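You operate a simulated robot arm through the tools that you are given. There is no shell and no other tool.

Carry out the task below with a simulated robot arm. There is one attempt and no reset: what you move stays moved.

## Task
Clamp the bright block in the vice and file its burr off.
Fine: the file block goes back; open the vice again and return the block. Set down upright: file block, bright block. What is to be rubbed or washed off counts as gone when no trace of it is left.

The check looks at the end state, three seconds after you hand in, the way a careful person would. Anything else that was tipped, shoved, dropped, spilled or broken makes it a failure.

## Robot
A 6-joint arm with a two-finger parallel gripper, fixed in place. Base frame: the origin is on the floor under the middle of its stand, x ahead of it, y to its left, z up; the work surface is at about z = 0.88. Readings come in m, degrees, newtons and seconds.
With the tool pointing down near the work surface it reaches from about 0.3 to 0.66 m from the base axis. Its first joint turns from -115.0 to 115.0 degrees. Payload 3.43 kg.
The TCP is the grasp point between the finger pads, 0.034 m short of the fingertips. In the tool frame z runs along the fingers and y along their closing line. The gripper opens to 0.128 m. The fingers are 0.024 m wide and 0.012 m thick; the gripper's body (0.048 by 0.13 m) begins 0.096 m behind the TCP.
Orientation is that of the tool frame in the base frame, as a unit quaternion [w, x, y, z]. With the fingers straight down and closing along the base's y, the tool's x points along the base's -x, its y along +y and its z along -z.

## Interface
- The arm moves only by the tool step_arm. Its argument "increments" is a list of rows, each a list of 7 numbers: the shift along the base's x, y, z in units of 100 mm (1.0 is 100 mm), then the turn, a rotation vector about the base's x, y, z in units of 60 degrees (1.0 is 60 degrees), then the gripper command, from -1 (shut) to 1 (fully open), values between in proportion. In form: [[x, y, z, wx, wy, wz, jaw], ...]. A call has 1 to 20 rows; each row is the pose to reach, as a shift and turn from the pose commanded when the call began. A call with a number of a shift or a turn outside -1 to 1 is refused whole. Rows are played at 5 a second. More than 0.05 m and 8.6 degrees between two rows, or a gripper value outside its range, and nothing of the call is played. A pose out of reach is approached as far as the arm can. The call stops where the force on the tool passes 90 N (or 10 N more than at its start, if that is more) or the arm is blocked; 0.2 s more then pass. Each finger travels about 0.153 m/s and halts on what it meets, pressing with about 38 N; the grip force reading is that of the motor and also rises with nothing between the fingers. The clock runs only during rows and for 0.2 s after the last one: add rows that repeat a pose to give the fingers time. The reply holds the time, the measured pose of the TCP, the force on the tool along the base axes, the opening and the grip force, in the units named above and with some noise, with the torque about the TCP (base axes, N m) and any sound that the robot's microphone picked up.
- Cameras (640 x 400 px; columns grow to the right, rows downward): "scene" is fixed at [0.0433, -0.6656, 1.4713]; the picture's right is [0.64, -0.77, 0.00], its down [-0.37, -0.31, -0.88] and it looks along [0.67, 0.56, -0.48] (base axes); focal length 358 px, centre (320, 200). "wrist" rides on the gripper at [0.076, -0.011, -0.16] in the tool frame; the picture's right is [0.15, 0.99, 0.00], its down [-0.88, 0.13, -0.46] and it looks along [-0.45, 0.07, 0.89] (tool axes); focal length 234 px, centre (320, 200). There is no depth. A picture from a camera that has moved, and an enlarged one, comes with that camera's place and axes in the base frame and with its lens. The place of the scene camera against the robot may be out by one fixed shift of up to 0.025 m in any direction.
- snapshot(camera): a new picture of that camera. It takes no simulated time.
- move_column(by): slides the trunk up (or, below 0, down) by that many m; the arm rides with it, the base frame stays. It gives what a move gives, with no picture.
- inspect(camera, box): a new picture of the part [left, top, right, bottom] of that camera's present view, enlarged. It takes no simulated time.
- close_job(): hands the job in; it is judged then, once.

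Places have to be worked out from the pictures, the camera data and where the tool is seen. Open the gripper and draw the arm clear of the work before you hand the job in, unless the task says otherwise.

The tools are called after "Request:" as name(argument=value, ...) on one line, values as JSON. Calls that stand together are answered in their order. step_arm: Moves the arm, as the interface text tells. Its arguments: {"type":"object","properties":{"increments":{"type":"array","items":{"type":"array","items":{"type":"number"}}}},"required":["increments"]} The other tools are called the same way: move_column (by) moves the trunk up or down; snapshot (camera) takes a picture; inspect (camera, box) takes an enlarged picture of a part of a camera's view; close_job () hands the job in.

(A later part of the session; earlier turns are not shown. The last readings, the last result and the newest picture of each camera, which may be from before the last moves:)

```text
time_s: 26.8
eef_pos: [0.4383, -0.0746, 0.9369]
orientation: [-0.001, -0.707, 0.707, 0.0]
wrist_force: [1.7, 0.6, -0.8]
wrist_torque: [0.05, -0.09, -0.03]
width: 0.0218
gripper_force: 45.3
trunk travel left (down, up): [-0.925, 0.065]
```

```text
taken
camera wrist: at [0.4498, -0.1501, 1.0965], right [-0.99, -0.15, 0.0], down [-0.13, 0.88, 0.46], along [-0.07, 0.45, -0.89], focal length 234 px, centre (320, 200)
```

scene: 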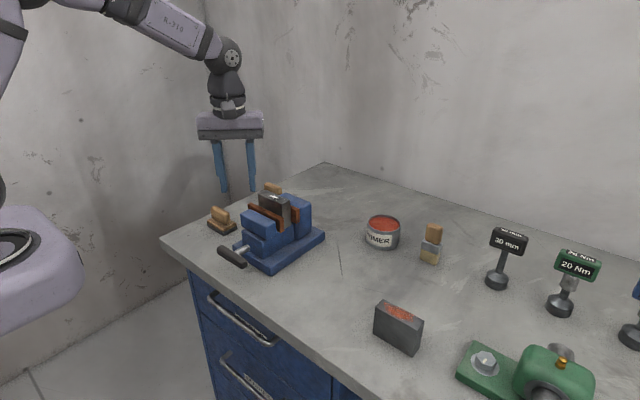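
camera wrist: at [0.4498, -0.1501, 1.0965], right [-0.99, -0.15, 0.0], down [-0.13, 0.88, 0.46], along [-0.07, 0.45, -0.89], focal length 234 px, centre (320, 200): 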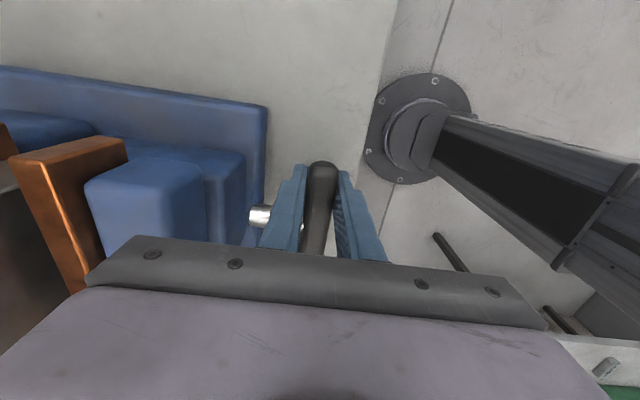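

The bar is gripped (21.8 mm thick). I test the mechanism with a small push of a few mm along +x and read the force.

Request:
step_arm(increments=[[0.02, 0, 0, 0, 0, 0, -1], [0.04, 0, 0, 0, 0, 0, -1], [0.06, 0, 0, 0, 0, 0, -1], [0.06, 0, 0, 0, 0, 0, -1]])

Request:
snapshot(camera="wrist")

Request:
inspect(camera="scene", box=[180, 160, 320, 280])

```text
time_s: 27.8
eef_pos: [0.4379, -0.0741, 0.9364]
orientation: [0.001, 0.708, -0.707, -0.003]
wrist_force: [-20.5, 2.2, 3.0]
wrist_torque: [0.11, -0.41, 0.02]
width: 0.0218
gripper_force: 44.9
trunk travel left (down, up): [-0.925, 0.065]
```

```text
taken
camera wrist: at [0.4508, -0.1503, 1.0962], right [-0.99, -0.15, 0.01], down [-0.13, 0.88, 0.46], along [-0.07, 0.45, -0.89], focal length 234 px, centre (320, 200)
```

wrist: 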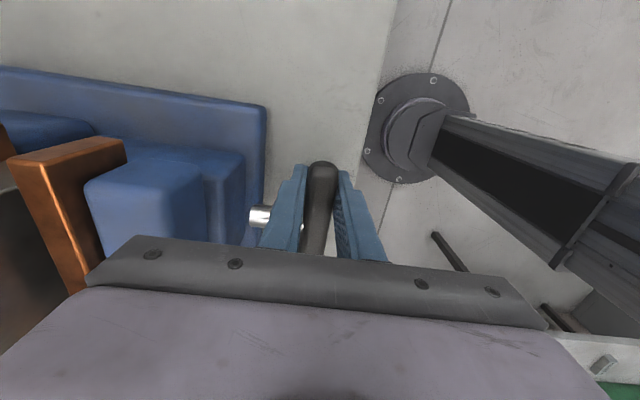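

```text
3.33 times, centred on (250, 220) of scene
camera zoom: at [0.0433, -0.6656, 1.4713], right [0.64, -0.77, 0.0], down [-0.37, -0.31, -0.88], along [0.67, 0.56, -0.48], focal length 1192 px, centre (553, 133)
```

zoom: 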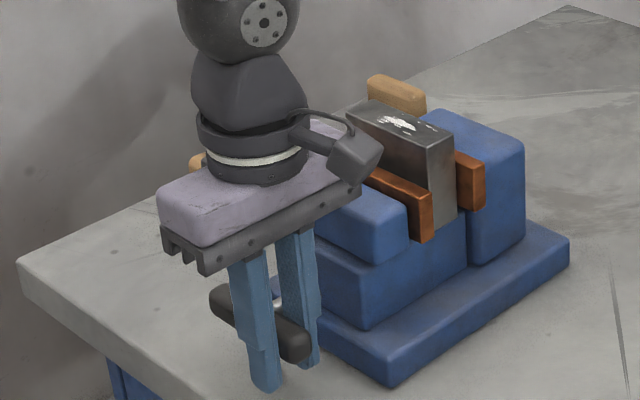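

Pushing 6 mm against it gave −20 N with no motion, so the jaw doesn't simply slide at that force. I release that push and test for turning: move the gripped bar end down a few mm (clockwise seen from the front, i.e. closing).

Request:
step_arm(increments=[[0.0, 0, 0, 0, 0, 0, -1], [0.0, 0, -0.02, 0, 0, 0, -1], [0.0, 0, -0.04, 0, 0, 0, -1], [0.0, 0, -0.06, 0, 0, 0, -1], [0.0, 0, -0.06, 0, 0, 0, -1]])

Request:
inspect(camera="scene", box=[180, 160, 320, 280])

```text
time_s: 29.0
eef_pos: [0.4384, -0.0755, 0.9328]
orientation: [-0.001, 0.707, -0.707, 0.0]
wrist_force: [-22.9, 2.6, 35.1]
wrist_torque: [0.71, -0.12, 0.05]
width: 0.0221
gripper_force: 44.8
trunk travel left (down, up): [-0.925, 0.065]
```

```text
3.33 times, centred on (250, 220) of scene
camera zoom: at [0.0433, -0.6656, 1.4713], right [0.64, -0.77, 0.0], down [-0.37, -0.31, -0.88], along [0.67, 0.56, -0.48], focal length 1192 px, centre (553, 133)
```

zoom: 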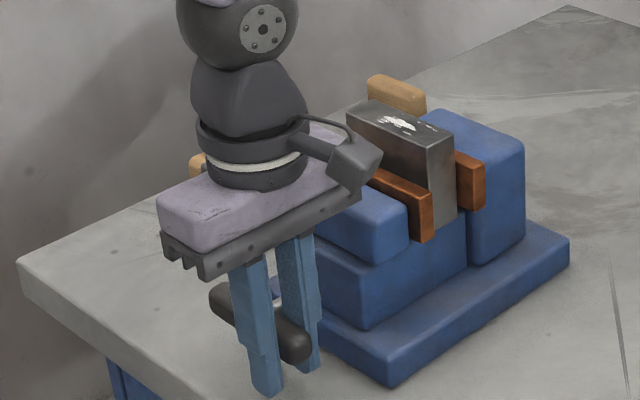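

I note the x push was kept (commands are relative to the last command). I zoom in on the bar to see whether it rotated.

Request:
inspect(camera="scene", box=[210, 230, 280, 275])

Request:
snapshot(camera="wrist")

```text
8.89 times, centred on (245, 252) of scene
camera zoom: at [0.0433, -0.6656, 1.4713], right [0.64, -0.77, 0.0], down [-0.37, -0.31, -0.88], along [0.67, 0.56, -0.48], focal length 3178 px, centre (987, -267)
```

zoom: 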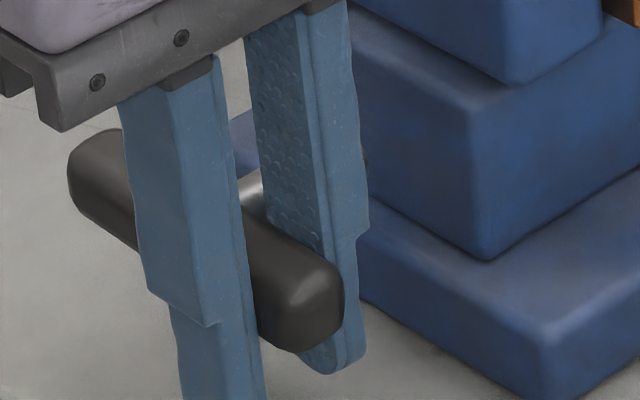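

```text
taken
camera wrist: at [0.45, -0.1504, 1.0928], right [-0.99, -0.15, 0.0], down [-0.13, 0.88, 0.46], along [-0.07, 0.45, -0.89], focal length 234 px, centre (320, 200)
```

wrist: 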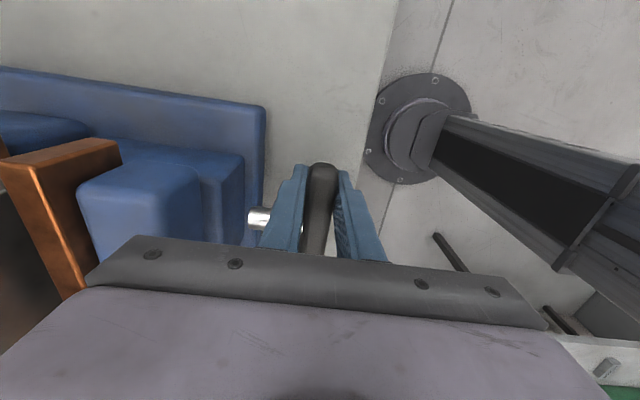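

The bar kept its slope, so it did not turn (the pads just slid ~4 mm with 35 N). I undo the downward offset and push harder along +x in small steps to test whether the jaw slides with more force.

Request:
step_arm(increments=[[0.0, 0, 0.06, 0, 0, 0, -1], [0.03, 0, 0.06, 0, 0, 0, -1], [0.06, 0, 0.06, 0, 0, 0, -1], [0.06, 0, 0.06, 0, 0, 0, -1]])

Request:
inspect(camera="scene", box=[180, 160, 320, 280])

```text
time_s: 30.0
eef_pos: [0.4371, -0.0753, 0.933]
orientation: [-0.007, -0.707, 0.707, 0.01]
wrist_force: [-29.7, 1.1, -32.2]
wrist_torque: [-0.69, -1.36, 0.1]
width: 0.0223
gripper_force: 45.5
trunk travel left (down, up): [-0.925, 0.065]
```

```text
3.33 times, centred on (250, 220) of scene
camera zoom: at [0.0433, -0.6656, 1.4713], right [0.64, -0.77, 0.0], down [-0.37, -0.31, -0.88], along [0.67, 0.56, -0.48], focal length 1192 px, centre (553, 133)
```

zoom: 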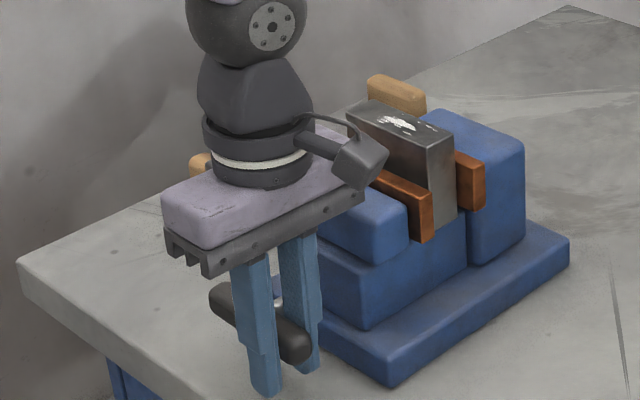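

No sliding at 30 N and tool is only flexing. I release the push, open the fingers and back up so I can look at the bar's slope without load.

Request:
step_arm(increments=[[-0.06, 0, 0, 0, 0, 0, -1], [-0.12, 0, 0, 0, 0, 0, -1], [-0.12, 0, 0, 0, 0, 0, -0.6], [-0.12, 0, 0, 0, 0, 0, -0.2], [-0.12, 0, 0, 0, 0, 0, -0.2]])

Request:
snapshot(camera="wrist")

Request:
inspect(camera="scene", box=[210, 230, 280, 275])

```text
time_s: 31.2
eef_pos: [0.4386, -0.0759, 0.9368]
orientation: [-0.001, 0.707, -0.707, 0.001]
wrist_force: [0.3, 0.0, 0.3]
wrist_torque: [0.03, 0.02, 0.0]
width: 0.0511
gripper_force: 0.0
trunk travel left (down, up): [-0.925, 0.065]
```

```text
taken
camera wrist: at [0.4503, -0.1515, 1.0967], right [-0.99, -0.15, 0.0], down [-0.13, 0.88, 0.46], along [-0.07, 0.45, -0.89], focal length 234 px, centre (320, 200)
```

wrist: 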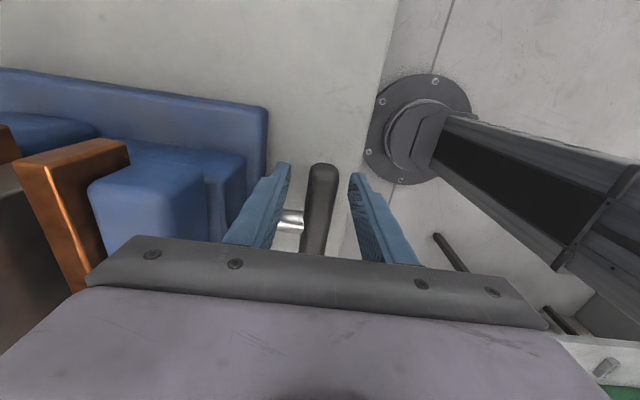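

```text
8.89 times, centred on (245, 252) of scene
camera zoom: at [0.0433, -0.6656, 1.4713], right [0.64, -0.77, 0.0], down [-0.37, -0.31, -0.88], along [0.67, 0.56, -0.48], focal length 3178 px, centre (987, -267)
```

zoom: 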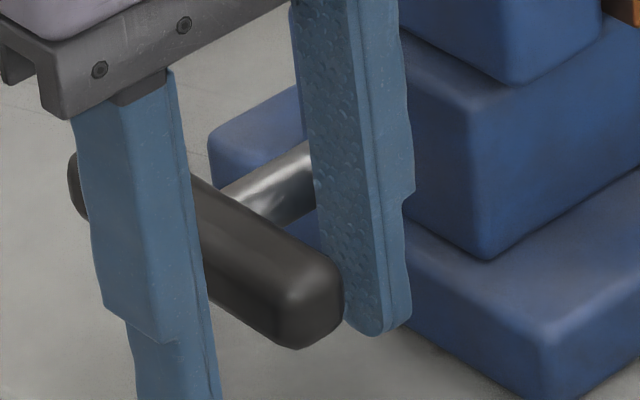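

The bar hasn't turned. I'll try a stiffer, centred push: raise, return the yaw to 0 (fingers side-on to x are stiffer), and push the bar's middle from the front.

Request:
step_arm(increments=[[0, 0, 0.4, 0, 0, 0, -0.2], [0, 0, 0.8, 0, 0, 0, -0.2], [0, 0, 1.0, 0, 0, 0, -0.2]])

Request:
step_arm(increments=[[-0.1, 0, 0, 0, 0, -0.13, -0.4], [-0.2, 0.1, 0, 0, 0, -0.26, -0.6], [-0.3, 0.2, 0, 0, 0, -0.39, -0.8], [-0.4, 0.29, 0, 0, 0, -0.52, -1], [-0.4, 0.29, 0, 0, 0, -0.65, -1], [-0.4, 0.29, 0, 0, 0, -0.75, -1]])

Request:
step_arm(increments=[[0, 0, 0, 0, 0, -0.13, -1], [0, 0, 0, 0, 0, -0.26, -1], [0, 0, 0, 0, 0, -0.39, -1], [0, 0, 0, 0, 0, -0.52, -1], [0, 0, 0, 0, 0, -0.65, -1], [0, 0, 0, 0, 0, -0.75, -1], [0, 0, 0, 0, 0, -0.75, -1]])

Request:
snapshot(camera="wrist")

Request:
inspect(camera="scene", box=[200, 160, 340, 280])

```text
time_s: 32.0
eef_pos: [0.4368, -0.0768, 1.0367]
orientation: [0.001, 0.707, -0.707, 0.0]
wrist_force: [0.1, 0.0, 0.3]
wrist_torque: [0.04, 0.03, 0.01]
width: 0.0511
gripper_force: 0.0
trunk travel left (down, up): [-0.925, 0.065]
```

```text
time_s: 33.4
eef_pos: [0.3974, -0.048, 1.0364]
orientation: [0.0, -0.382, 0.924, 0.0]
wrist_force: [-0.5, 0.0, -0.4]
wrist_torque: [-0.02, -0.03, -0.01]
width: 0.0
gripper_force: 32.8
trunk travel left (down, up): [-0.925, 0.065]
```

```text
time_s: 35.0
eef_pos: [0.3973, -0.0475, 1.036]
orientation: [0.0, 0.0, 1.0, -0.001]
wrist_force: [0.0, -0.2, -0.6]
wrist_torque: [-0.01, 0.0, -0.03]
width: 0.0
gripper_force: 32.9
trunk travel left (down, up): [-0.925, 0.065]
```

```text
taken
camera wrist: at [0.3226, -0.0576, 1.1959], right [-0.14, 0.99, 0.0], down [0.88, 0.13, 0.46], along [0.45, 0.07, -0.89], focal length 234 px, centre (320, 200)
```

wrist: 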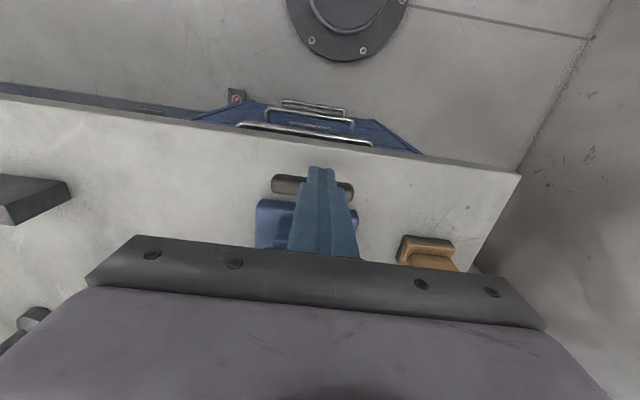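

```text
3.33 times, centred on (270, 220) of scene
camera zoom: at [0.0433, -0.6656, 1.4713], right [0.64, -0.77, 0.0], down [-0.37, -0.31, -0.88], along [0.67, 0.56, -0.48], focal length 1192 px, centre (487, 133)
```

zoom: 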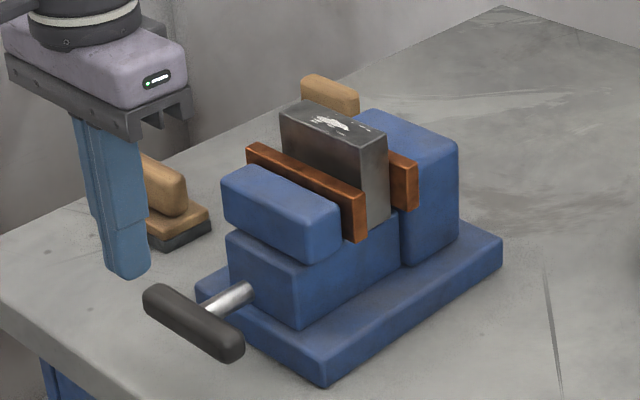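

The bar is visible and level. I lower the closed fingers in front of the bar's middle at x ≈ 0.397.

Request:
step_arm(increments=[[0, 0, -0.3, 0, 0, 0, -1], [0, 0, -0.6, 0, 0, 0, -1], [0, 0, -0.8, 0, 0, 0, -1], [0, 0, -0.95, 0, 0, 0, -1], [0, 0, -0.95, 0, 0, 0, -1]])

Request:
inspect(camera="scene", box=[180, 160, 320, 280])

```text
time_s: 36.2
eef_pos: [0.3974, -0.047, 0.9409]
orientation: [-0.001, 0.0, 1.0, 0.0]
wrist_force: [-0.2, -0.6, -0.2]
wrist_torque: [0.01, 0.05, 0.04]
width: 0.0
gripper_force: 32.7
trunk travel left (down, up): [-0.925, 0.065]
```

```text
3.33 times, centred on (250, 220) of scene
camera zoom: at [0.0433, -0.6656, 1.4713], right [0.64, -0.77, 0.0], down [-0.37, -0.31, -0.88], along [0.67, 0.56, -0.48], focal length 1192 px, centre (553, 133)
```

zoom: 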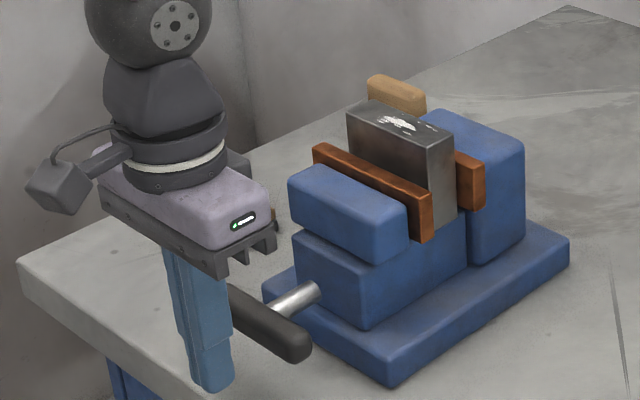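

The closed fingers stand in front of the bar. I advance along +x to contact and build up the push in steps.

Request:
step_arm(increments=[[0.1, 0, 0, 0, 0, 0, -1], [0.15, 0, 0, 0, 0, 0, -1], [0.19, 0, 0, 0, 0, 0, -1], [0.23, 0, 0, 0, 0, 0, -1], [0.26, 0, 0, 0, 0, 0, -1], [0.26, 0, 0, 0, 0, 0, -1]])

Request:
inspect(camera="scene", box=[180, 160, 320, 280])

```text
time_s: 37.6
eef_pos: [0.4155, -0.0477, 0.9402]
orientation: [-0.007, 0.001, 1.0, 0.001]
wrist_force: [-25.6, 0.4, -0.2]
wrist_torque: [-0.01, -0.24, 0.0]
width: 0.0
gripper_force: 33.2
trunk travel left (down, up): [-0.925, 0.065]
```

```text
3.33 times, centred on (250, 220) of scene
camera zoom: at [0.0433, -0.6656, 1.4713], right [0.64, -0.77, 0.0], down [-0.37, -0.31, -0.88], along [0.67, 0.56, -0.48], focal length 1192 px, centre (553, 133)
```

zoom: 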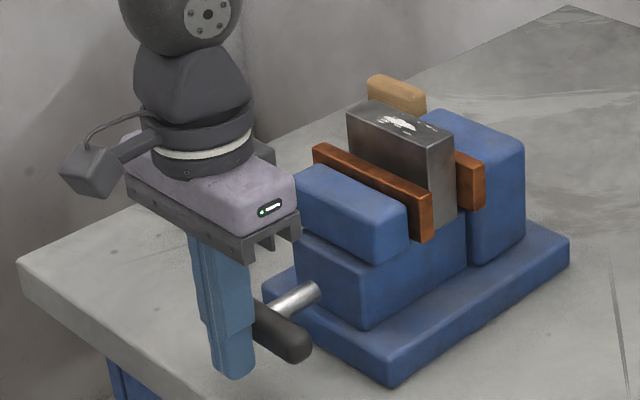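

Contact at x ≈ 0.4155, −26 N, and no movement yet. I raise the push gradually toward 50–60 N.

Request:
step_arm(increments=[[0.02, 0, 0, 0, 0, 0, -1], [0.04, 0, 0, 0, 0, 0, -1], [0.06, 0, 0, 0, 0, 0, -1], [0.06, 0, 0, 0, 0, 0, -1]])

Request:
step_arm(increments=[[0.02, 0, 0, 0, 0, 0, -1], [0.04, 0, 0, 0, 0, 0, -1], [0.04, 0, 0, 0, 0, 0, -1]])

Request:
inspect(camera="scene", box=[180, 160, 320, 280])

```text
time_s: 38.6
eef_pos: [0.4149, -0.0469, 0.9418]
orientation: [-0.011, 0.0, 1.0, 0.002]
wrist_force: [-40.0, -5.7, -1.3]
wrist_torque: [-0.04, -0.33, -0.04]
width: 0.0
gripper_force: 32.9
trunk travel left (down, up): [-0.925, 0.065]
```

```text
time_s: 39.4
eef_pos: [0.415, -0.0473, 0.9418]
orientation: [-0.014, 0.0, 1.0, 0.002]
wrist_force: [-44.8, -10.8, -0.2]
wrist_torque: [-0.06, -0.41, -0.08]
width: 0.0001
gripper_force: 33.0
trunk travel left (down, up): [-0.925, 0.065]
```

```text
3.33 times, centred on (250, 220) of scene
camera zoom: at [0.0433, -0.6656, 1.4713], right [0.64, -0.77, 0.0], down [-0.37, -0.31, -0.88], along [0.67, 0.56, -0.48], focal length 1192 px, centre (553, 133)
```

zoom: 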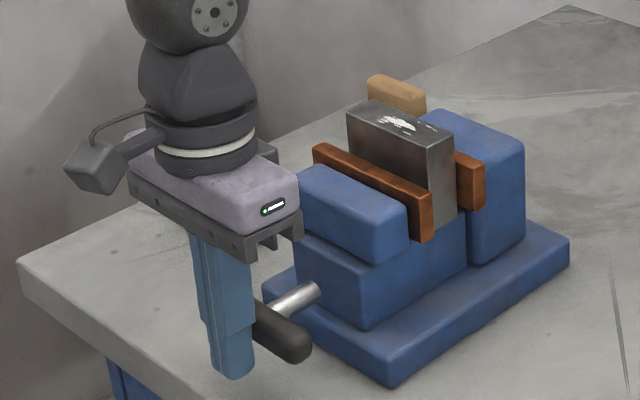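

Even at 45 N the jaw doesn't slide, so pushing isn't the mechanism. I back off and set up a stronger turning test: pressing down on the bar's −y end from above.

Request:
step_arm(increments=[[-0.15, 0, 0, 0, 0, 0, -1], [-0.36, 0, 0, 0, 0, 0, -1], [-0.36, 0, 0.3, 0, 0, 0, -1], [-0.36, 0, 0.6, 0, 0, 0, -1], [-0.2, -0.2, 0.8, 0, 0, 0, -1], [0.05, -0.41, 0.8, 0, 0, 0, -1], [0.05, -0.41, 0.8, 0, 0, 0, -1]])

Request:
inspect(camera="scene", box=[180, 160, 320, 280])

Request:
snapshot(camera="wrist")

```text
time_s: 41.0
eef_pos: [0.4381, -0.0885, 1.0218]
orientation: [0.0, 0.0, 1.0, 0.001]
wrist_force: [-0.2, -0.3, 0.1]
wrist_torque: [0.02, 0.02, -0.03]
width: 0.0
gripper_force: 32.6
trunk travel left (down, up): [-0.925, 0.065]
```

```text
3.33 times, centred on (250, 220) of scene
camera zoom: at [0.0433, -0.6656, 1.4713], right [0.64, -0.77, 0.0], down [-0.37, -0.31, -0.88], along [0.67, 0.56, -0.48], focal length 1192 px, centre (553, 133)
```

zoom: 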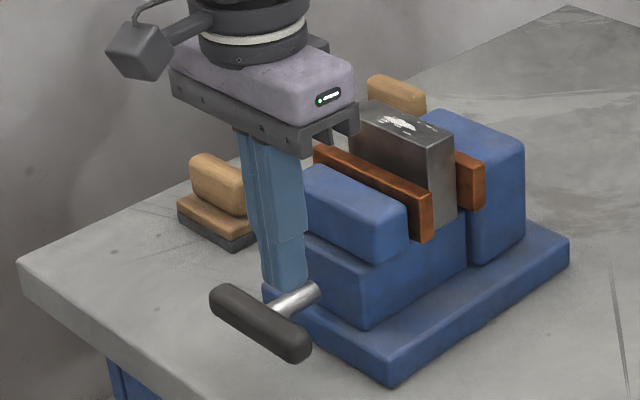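

```text
taken
camera wrist: at [0.3628, -0.0994, 1.1828], right [-0.15, 0.99, 0.0], down [0.88, 0.13, 0.46], along [0.45, 0.07, -0.89], focal length 234 px, centre (320, 200)
```

wrist: 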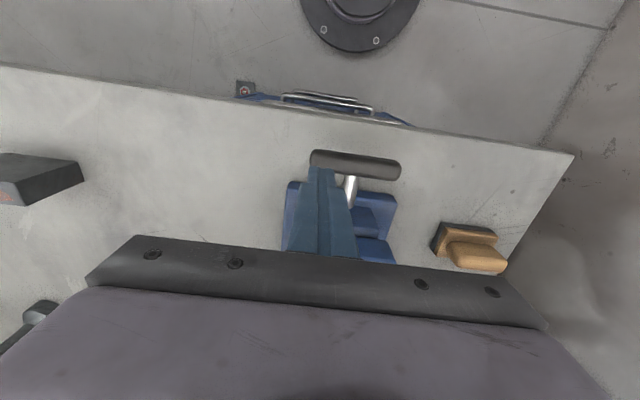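

Fingertips are above the bar's −y end. I lower onto it and press in small steps.

Request:
step_arm(increments=[[0, 0, -0.2, 0, 0, 0, -1], [0, 0, -0.35, 0, 0, 0, -1], [0, 0, -0.41, 0, 0, 0, -1], [0, 0, -0.44, 0, 0, 0, -1], [0, 0, -0.46, 0, 0, 0, -1], [0, 0, -0.46, 0, 0, 0, -1]])

Request:
inspect(camera="scene", box=[180, 160, 320, 280])

```text
time_s: 42.4
eef_pos: [0.4387, -0.0897, 0.9751]
orientation: [0.001, 0.0, 1.0, -0.001]
wrist_force: [-2.2, -8.9, 4.9]
wrist_torque: [-0.21, 0.09, 0.05]
width: 0.0
gripper_force: 33.2
trunk travel left (down, up): [-0.925, 0.065]
```

```text
3.33 times, centred on (250, 220) of scene
camera zoom: at [0.0433, -0.6656, 1.4713], right [0.64, -0.77, 0.0], down [-0.37, -0.31, -0.88], along [0.67, 0.56, -0.48], focal length 1192 px, centre (553, 133)
```

zoom: 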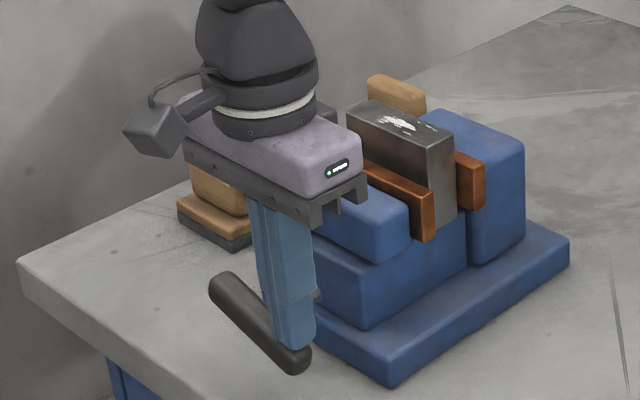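

The bar did turn — its −y end dropped and +y end rose with only ~5 N. So the handle turns (earlier the grip itself was blocking it). I keep pressing this end down and watch the jaw.

Request:
step_arm(increments=[[0, 0.01, -0.05, 0, 0, 0, -1], [0, 0.02, -0.1, 0, 0, 0, -1], [0, 0.03, -0.15, 0, 0, 0, -1], [0, 0.05, -0.2, 0, 0, 0, -1], [0, 0.05, -0.2, 0, 0, 0, -1]])

Request:
inspect(camera="scene", box=[180, 160, 320, 280])

```text
time_s: 43.6
eef_pos: [0.437, -0.0837, 0.955]
orientation: [-0.001, 0.0, 1.0, 0.0]
wrist_force: [-1.7, -2.4, 0.1]
wrist_torque: [-0.1, 0.01, 0.04]
width: 0.0
gripper_force: 33.2
trunk travel left (down, up): [-0.925, 0.065]
```

```text
3.33 times, centred on (250, 220) of scene
camera zoom: at [0.0433, -0.6656, 1.4713], right [0.64, -0.77, 0.0], down [-0.37, -0.31, -0.88], along [0.67, 0.56, -0.48], focal length 1192 px, centre (553, 133)
```

zoom: 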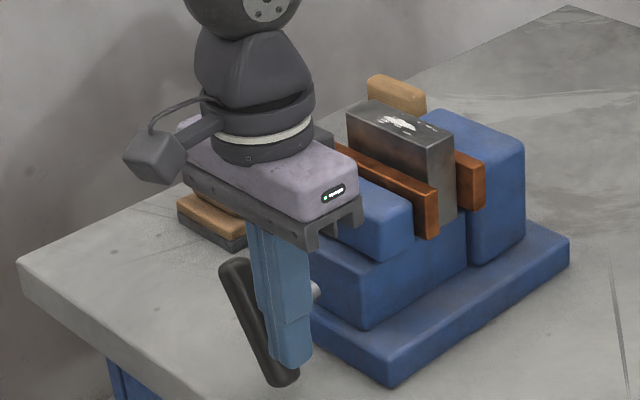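

The bar is at roughly 40° and the front jaw has moved a few mm toward the block — closing direction confirmed. I press a bit further.

Request:
step_arm(increments=[[0, 0.03, -0.05, 0, 0, 0, -1], [0, 0.06, -0.1, 0, 0, 0, -1], [0, 0.09, -0.15, 0, 0, 0, -1], [0, 0.09, -0.15, 0, 0, 0, -1]])

Request:
inspect(camera="scene", box=[180, 160, 320, 280])

```text
time_s: 44.6
eef_pos: [0.4396, -0.0765, 0.9419]
orientation: [0.002, 0.0, 1.0, 0.001]
wrist_force: [0.2, -10.4, 7.8]
wrist_torque: [0.22, 0.02, 0.05]
width: 0.0001
gripper_force: 33.4
trunk travel left (down, up): [-0.925, 0.065]
```

```text
3.33 times, centred on (250, 220) of scene
camera zoom: at [0.0433, -0.6656, 1.4713], right [0.64, -0.77, 0.0], down [-0.37, -0.31, -0.88], along [0.67, 0.56, -0.48], focal length 1192 px, centre (553, 133)
```

zoom: 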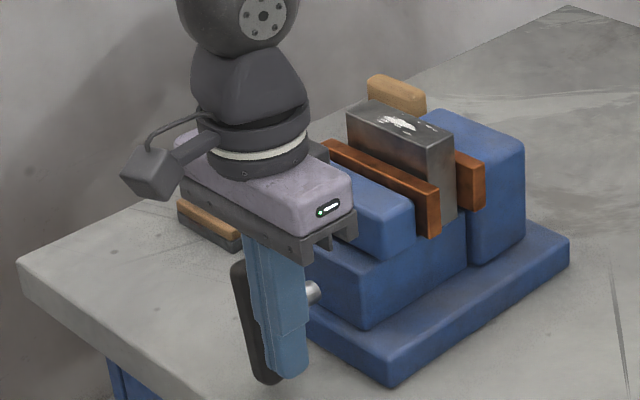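

The bar is now about 60–65° and the jaw keeps closing. I lift straight up, and look at the bar from both cameras.

Request:
step_arm(increments=[[0, 0, 0.3, 0, 0, 0, -1], [0, 0, 0.7, 0, 0, 0, -1], [0, 0, 0.95, 0, 0, 0, -1], [0, 0, 0.95, 0, 0, 0, -1]])

Request:
inspect(camera="scene", box=[180, 160, 320, 280])

Request:
snapshot(camera="wrist")

```text
time_s: 45.6
eef_pos: [0.4385, -0.0751, 1.0362]
orientation: [-0.001, 0.0, 1.0, 0.0]
wrist_force: [-0.2, 0.1, -0.1]
wrist_torque: [0.02, 0.05, 0.02]
width: 0.0
gripper_force: 33.2
trunk travel left (down, up): [-0.925, 0.065]
```

```text
3.33 times, centred on (250, 220) of scene
camera zoom: at [0.0433, -0.6656, 1.4713], right [0.64, -0.77, 0.0], down [-0.37, -0.31, -0.88], along [0.67, 0.56, -0.48], focal length 1192 px, centre (553, 133)
```

zoom: 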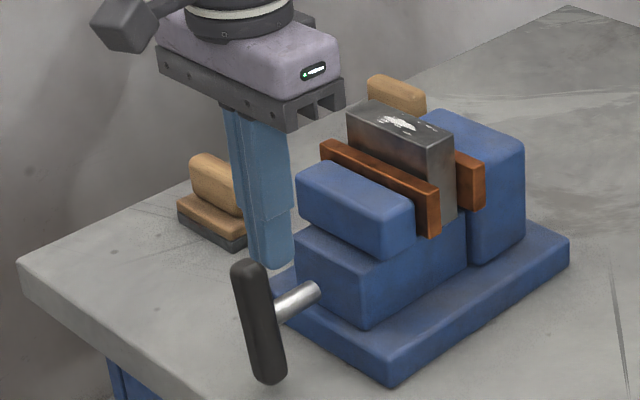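

```text
taken
camera wrist: at [0.3642, -0.0863, 1.1948], right [-0.15, 0.99, 0.0], down [0.88, 0.13, 0.45], along [0.45, 0.07, -0.89], focal length 234 px, centre (320, 200)
```

wrist: 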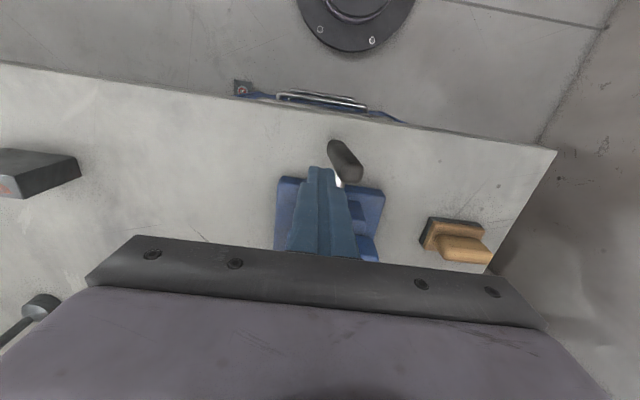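

The bar stands about 60° from horizontal, upper end toward +y; the handle doesn't translate. I cross over it and come down on its +y side to push the upper end over toward −y.

Request:
step_arm(increments=[[-0.03, 0.4, 0, 0, 0, 0, -1], [-0.03, 0.8, 0, 0, 0, 0, -1], [-0.03, 1.0, 0, 0, 0, 0, -1], [-0.03, 1.0, -0.25, 0, 0, 0, -1], [-0.03, 1.0, -0.5, 0, 0, 0, -1], [-0.03, 1.0, -0.5, 0, 0, 0, -1]])

Request:
inspect(camera="scene", box=[180, 160, 320, 280])

```text
time_s: 47.0
eef_pos: [0.4369, 0.0262, 0.9851]
orientation: [0.001, 0.0, 1.0, 0.0]
wrist_force: [-0.4, -0.5, -0.8]
wrist_torque: [-0.03, 0.03, -0.03]
width: 0.0
gripper_force: 33.2
trunk travel left (down, up): [-0.925, 0.065]
```

```text
3.33 times, centred on (250, 220) of scene
camera zoom: at [0.0433, -0.6656, 1.4713], right [0.64, -0.77, 0.0], down [-0.37, -0.31, -0.88], along [0.67, 0.56, -0.48], focal length 1192 px, centre (553, 133)
```

zoom: 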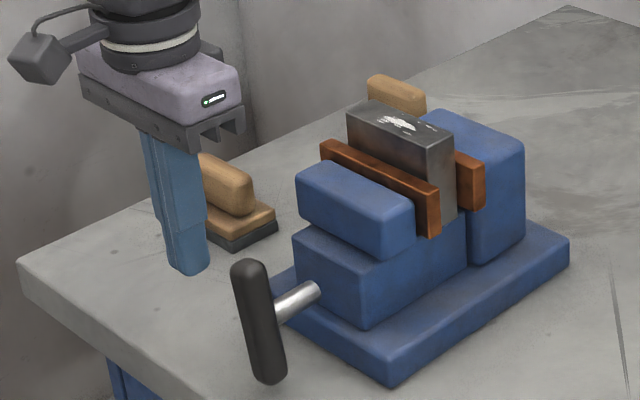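

Fingers are on the +y side, tip z ≈ 0.951. I sweep toward −y to push the bar's upper end over to vertical.

Request:
step_arm(increments=[[0, -0.2, 0, 0, 0, 0, -1], [0, -0.3, 0, 0, 0, 0, -1], [0, -0.37, 0, 0, 0, 0, -1], [0, -0.44, 0, 0, 0, 0, -1], [0, -0.51, 0, 0, 0, 0, -1], [0, -0.51, 0, 0, 0, 0, -1]])

Request:
inspect(camera="scene", box=[180, 160, 320, 280])

```text
time_s: 48.4
eef_pos: [0.4354, -0.025, 0.9848]
orientation: [-0.001, 0.0, 1.0, 0.0]
wrist_force: [-0.5, 3.0, 3.6]
wrist_torque: [-0.03, -0.03, 0.0]
width: 0.0002
gripper_force: 33.3
trunk travel left (down, up): [-0.925, 0.065]
```

```text
3.33 times, centred on (250, 220) of scene
camera zoom: at [0.0433, -0.6656, 1.4713], right [0.64, -0.77, 0.0], down [-0.37, -0.31, -0.88], along [0.67, 0.56, -0.48], focal length 1192 px, centre (553, 133)
```

zoom: 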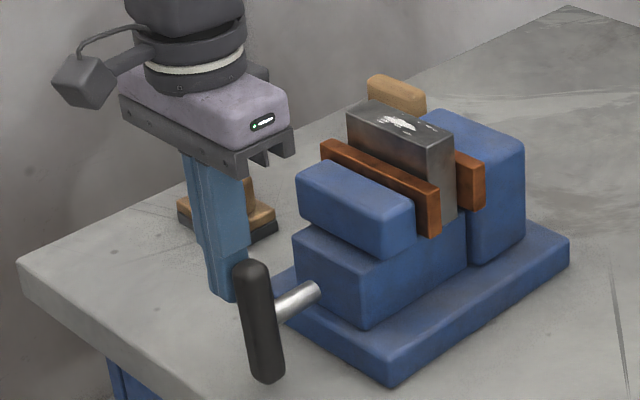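

The bar is almost vertical with only 3 N. I continue the arc over the top toward −y, in two parts, watching force and jaw.

Request:
step_arm(increments=[[0, -0.08, 0.05, 0, 0, 0, -1], [0, -0.165, 0.1, 0, 0, 0, -1], [0, -0.25, 0.08, 0, 0, 0, -1], [0, -0.25, 0.08, 0, 0, 0, -1]])

Request:
inspect(camera="scene", box=[180, 160, 320, 280])

```text
time_s: 49.4
eef_pos: [0.4355, -0.0451, 0.9938]
orientation: [0.003, 0.001, 1.0, 0.0]
wrist_force: [0.1, 31.7, 16.5]
wrist_torque: [0.96, -0.01, 0.03]
width: 0.0
gripper_force: 32.6
trunk travel left (down, up): [-0.925, 0.065]
```

```text
3.33 times, centred on (250, 220) of scene
camera zoom: at [0.0433, -0.6656, 1.4713], right [0.64, -0.77, 0.0], down [-0.37, -0.31, -0.88], along [0.67, 0.56, -0.48], focal length 1192 px, centre (553, 133)
```

zoom: 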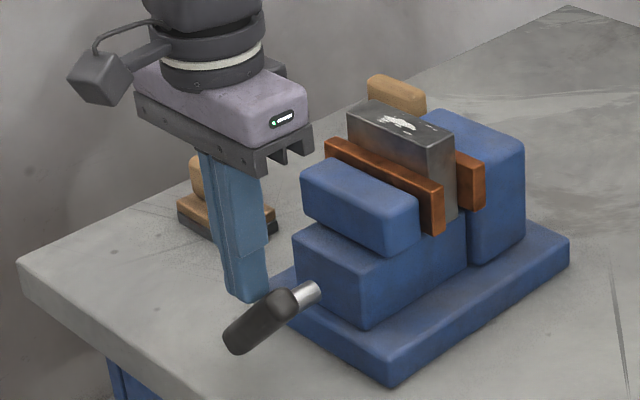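

Force rose to ~32 N at about 135°. I look closely at the jaws to see whether the block is now pinched.

Request:
inspect(camera="scene", box=[245, 180, 305, 225])

Request:
snapshot(camera="wrist")

```text
8.89 times, centred on (275, 202) of scene
camera zoom: at [0.0433, -0.6656, 1.4713], right [0.64, -0.77, 0.0], down [-0.37, -0.31, -0.88], along [0.67, 0.56, -0.48], focal length 3178 px, centre (720, 178)
```

zoom: 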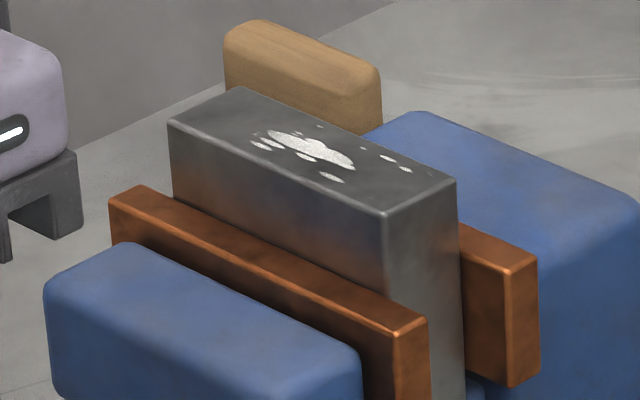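

```text
taken
camera wrist: at [0.3601, -0.0555, 1.1541], right [-0.15, 0.99, 0.0], down [0.88, 0.13, 0.46], along [0.45, 0.06, -0.89], focal length 234 px, centre (320, 200)
```

wrist: 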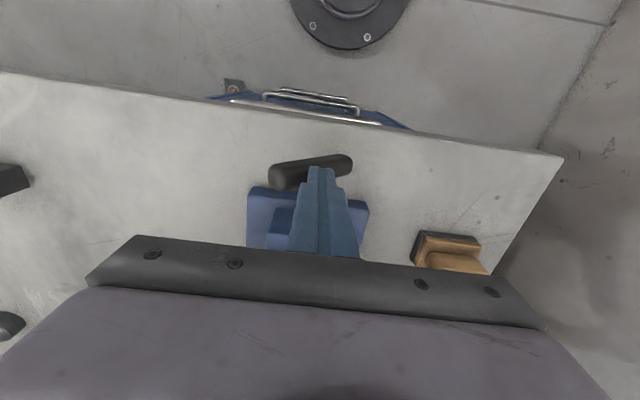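

The jaw has travelled about 14–15 mm and the block seems nearly pinched. I continue the arc a little and watch whether the bar still moves or just loads up.

Request:
step_arm(increments=[[0, -0.03, -0.02, 0, 0, 0, -1], [0, -0.06, -0.04, 0, 0, 0, -1], [0, -0.06, -0.04, 0, 0, 0, -1]])

Request:
inspect(camera="scene", box=[180, 160, 320, 280])

Request:
inspect(camera="scene", box=[245, 180, 305, 225])

```text
time_s: 50.2
eef_pos: [0.4364, -0.0464, 0.9938]
orientation: [0.006, 0.002, 1.0, -0.001]
wrist_force: [-1.0, 50.0, 60.6]
wrist_torque: [1.07, 0.13, -0.09]
width: 0.0
gripper_force: 32.7
trunk travel left (down, up): [-0.925, 0.065]
```

```text
3.33 times, centred on (250, 220) of scene
camera zoom: at [0.0433, -0.6656, 1.4713], right [0.64, -0.77, 0.0], down [-0.37, -0.31, -0.88], along [0.67, 0.56, -0.48], focal length 1192 px, centre (553, 133)
```

zoom: 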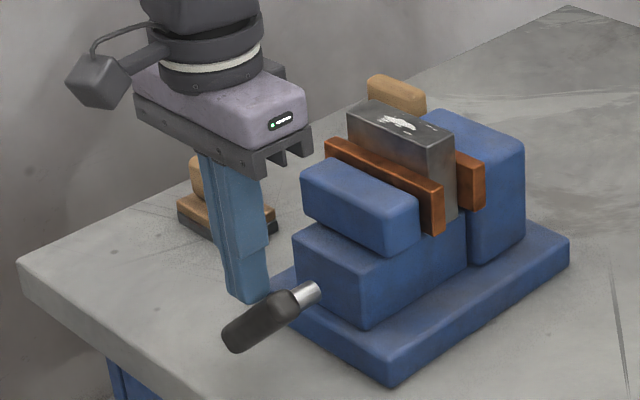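

```text
8.89 times, centred on (275, 202) of scene
camera zoom: at [0.0433, -0.6656, 1.4713], right [0.64, -0.77, 0.0], down [-0.37, -0.31, -0.88], along [0.67, 0.56, -0.48], focal length 3178 px, centre (720, 178)
```

zoom: 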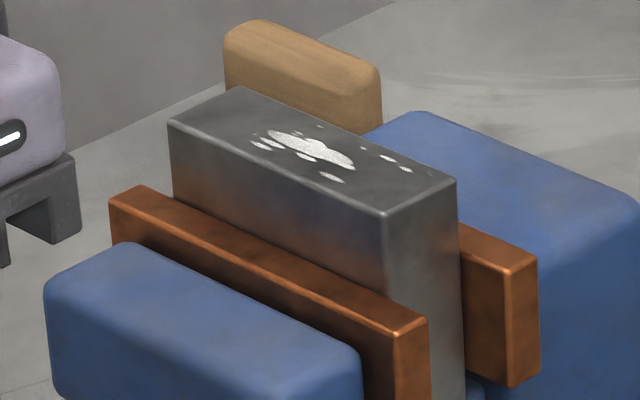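

The bar is now rigid (50–60 N with no further motion): the vice is tight. I back the fingers off toward +y and up, then view the jaws from above.

Request:
step_arm(increments=[[0, 0.03, 0.02, 0, 0, 0, -1], [0, 0.2, 0.1, 0, 0, 0, -1], [0, 0.3, 0.4, 0, 0, 0, -1], [0, 0.3, 0.8, 0, 0, 0, -1], [0, 0.3, 1.0, 0, 0, 0, -1]])

Request:
step_arm(increments=[[0.2, -0.1, 0.3, 0, 0, 0, -0.5], [0.4, -0.2, 0.6, 0, 0, 0, 0], [0.6, -0.3, 0.8, 0, 0, 0, 0.5], [0.7, -0.3, 0.8, 0, 0, 0, 1], [0.7, -0.3, 0.8, 0, 0, 0, 1]])

Request:
snapshot(camera="wrist")

Request:
inspect(camera="wrist", box=[240, 110, 400, 230])

Request:
inspect(camera="scene", box=[180, 160, 320, 280])

```text
time_s: 51.4
eef_pos: [0.4327, -0.0259, 1.0882]
orientation: [0.001, 0.0, 1.0, 0.0]
wrist_force: [0.0, 0.1, -0.4]
wrist_torque: [-0.04, 0.01, -0.01]
width: 0.0
gripper_force: 32.8
trunk travel left (down, up): [-0.925, 0.065]
```

```text
time_s: 52.6
eef_pos: [0.5056, -0.059, 1.17]
orientation: [-0.001, 0.0, 1.0, -0.001]
wrist_force: [0.0, 0.1, 0.1]
wrist_torque: [0.01, -0.01, 0.0]
width: 0.1281
gripper_force: 0.0
trunk travel left (down, up): [-0.925, 0.065]
```

```text
taken
camera wrist: at [0.4306, -0.0689, 1.33], right [-0.15, 0.99, 0.0], down [0.88, 0.13, 0.46], along [0.45, 0.07, -0.89], focal length 234 px, centre (320, 200)
```

wrist: 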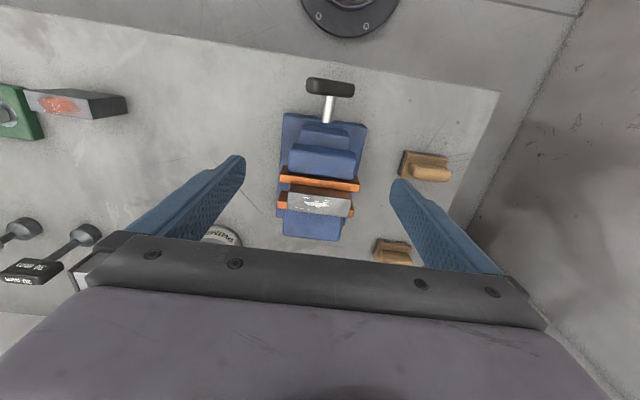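

```text
3.33 times, centred on (320, 170) of wrist
camera zoom: at [0.4306, -0.0689, 1.33], right [-0.15, 0.99, 0.0], down [0.88, 0.13, 0.46], along [0.45, 0.07, -0.89], focal length 781 px, centre (320, 300)
```

zoom: 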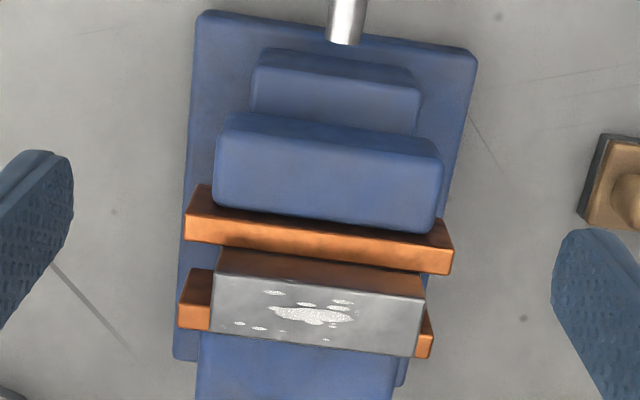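

```text
3.33 times, centred on (250, 220) of scene
camera zoom: at [0.0433, -0.6656, 1.4713], right [0.64, -0.77, 0.0], down [-0.37, -0.31, -0.88], along [0.67, 0.56, -0.48], focal length 1192 px, centre (553, 133)
```

zoom: 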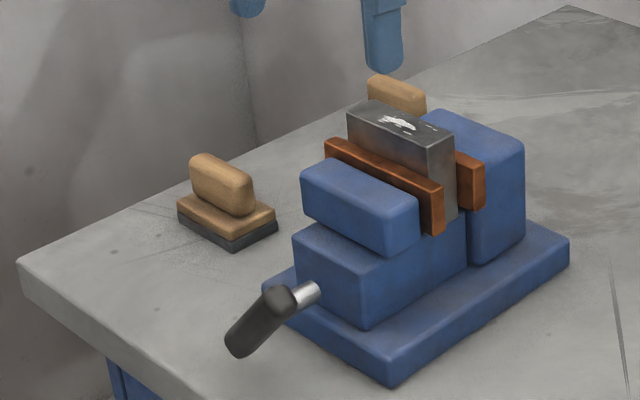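

The pictures don't settle whether the block touches both plates. I yaw the wrist 90° (needed for the file anyway) and put the camera right above the jaws to look straight down into the gaps.

Request:
step_arm(increments=[[0.15, 0.05, 0, 0, 0, 0.13, 1], [0.3, 0.1, 0, 0, 0, 0.26, 1], [0.45, 0.2, 0, 0, 0, 0.39, 1], [0.6, 0.3, 0, 0, 0, 0.52, 1], [0.75, 0.37, 0, 0, 0, 0.65, 1], [0.88, 0.37, 0, 0, 0, 0.75, 1]])

Request:
step_arm(increments=[[0, 0, 0, 0, 0, 0.13, 1], [0, 0, 0, 0, 0, 0.26, 1], [0, 0, 0, 0, 0, 0.39, 1], [0, 0, 0, 0, 0, 0.52, 1], [0, 0, 0, 0, 0, 0.65, 1], [0, 0, 0, 0, 0, 0.75, 1], [0, 0, 0, 0, 0, 0.75, 1]])

Request:
snapshot(camera="wrist")

Request:
inspect(camera="wrist", box=[270, 60, 370, 140])

```text
time_s: 54.0
eef_pos: [0.5928, -0.019, 1.1708]
orientation: [0.0, -0.384, 0.923, 0.0]
wrist_force: [-0.6, -0.1, -0.2]
wrist_torque: [0.01, 0.01, 0.01]
width: 0.1278
gripper_force: 0.0
trunk travel left (down, up): [-0.925, 0.065]
```

```text
time_s: 55.6
eef_pos: [0.5948, -0.0182, 1.1693]
orientation: [-0.001, 0.707, -0.707, 0.0]
wrist_force: [0.7, 0.6, 0.4]
wrist_torque: [-0.04, -0.01, -0.02]
width: 0.1281
gripper_force: 0.0
trunk travel left (down, up): [-0.925, 0.065]
```

```text
taken
camera wrist: at [0.6057, -0.0942, 1.3295], right [-0.99, -0.15, 0.0], down [-0.13, 0.88, 0.46], along [-0.07, 0.45, -0.89], focal length 234 px, centre (320, 200)
```

wrist: 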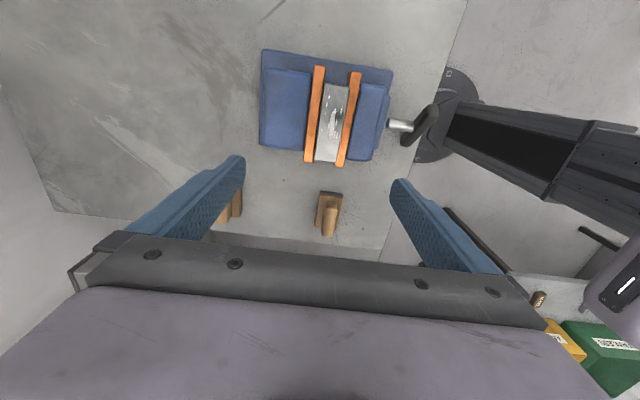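

```text
5.00 times, centred on (320, 100) of wrist
camera zoom: at [0.6057, -0.0942, 1.3295], right [-0.99, -0.15, 0.0], down [-0.13, 0.88, 0.46], along [-0.07, 0.45, -0.89], focal length 1171 px, centre (320, 700)
```

zoom: 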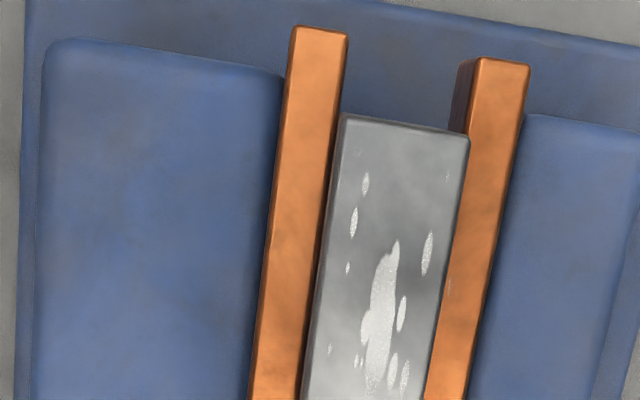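

Seen from straight above, the block is flush against both copper plates: it is clamped. Now I move over to the file block near (0.55, 0.15) and take a closer look.

Request:
step_arm(increments=[[-0.15, 0.3, 0, 0, 0, 0, 1], [-0.3, 0.6, 0, 0, 0, 0, 1], [-0.45, 0.9, 0, 0, 0, 0, 0.6], [-0.45, 1.0, 0, 0, 0, 0, 0.3]])

Request:
step_arm(increments=[[0, 0.3, -0.3, 0, 0, 0, 0.1], [0, 0.4, -0.6, 0, 0, 0, 0], [0, 0.4, -0.7, 0, 0, 0, 0], [0, 0.4, -0.7, 0, 0, 0, 0]])

Request:
snapshot(camera="wrist")

Request:
inspect(camera="wrist", box=[260, 100, 400, 220])

Request:
inspect(camera="scene", box=[190, 130, 310, 240])

```text
time_s: 56.6
eef_pos: [0.5491, 0.0803, 1.1695]
orientation: [0.0, -0.707, 0.707, 0.001]
wrist_force: [0.7, 0.4, 0.6]
wrist_torque: [-0.02, 0.04, -0.02]
width: 0.0832
gripper_force: 0.1
trunk travel left (down, up): [-0.925, 0.065]
```

```text
time_s: 57.6
eef_pos: [0.5474, 0.1191, 1.1009]
orientation: [0.0, -0.707, 0.707, 0.0]
wrist_force: [0.3, 0.2, -0.6]
wrist_torque: [0.02, 0.02, -0.01]
width: 0.064
gripper_force: 0.0
trunk travel left (down, up): [-0.925, 0.065]
```

```text
taken
camera wrist: at [0.5608, 0.0442, 1.2601], right [-0.99, -0.15, 0.0], down [-0.13, 0.88, 0.46], along [-0.07, 0.45, -0.89], focal length 234 px, centre (320, 200)
```

wrist: 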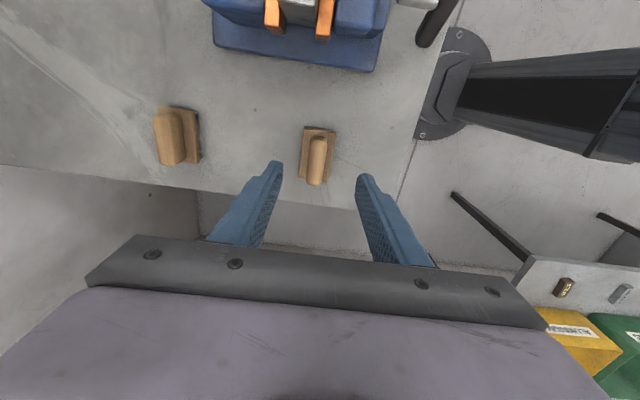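

```text
3.33 times, centred on (330, 160) of wrist
camera zoom: at [0.5608, 0.0442, 1.2601], right [-0.99, -0.15, 0.0], down [-0.13, 0.88, 0.46], along [-0.07, 0.45, -0.89], focal length 781 px, centre (287, 333)
```

zoom: 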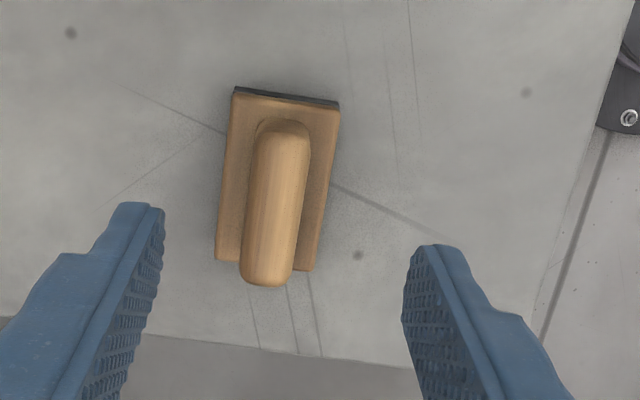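

```text
3.64 times, centred on (250, 185) of scene
camera zoom: at [0.0433, -0.6656, 1.4713], right [0.64, -0.77, 0.0], down [-0.37, -0.31, -0.88], along [0.67, 0.56, -0.48], focal length 1300 px, centre (574, 254)
```

zoom: 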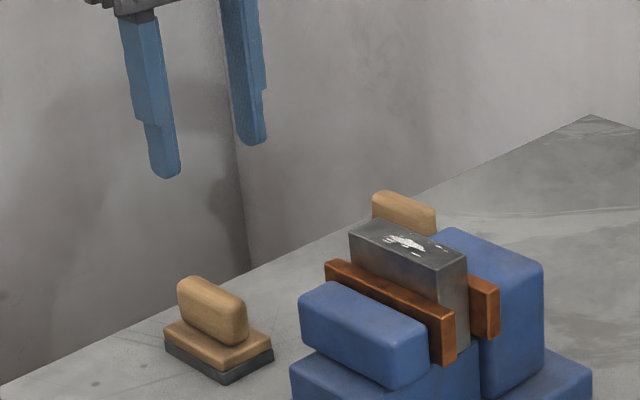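

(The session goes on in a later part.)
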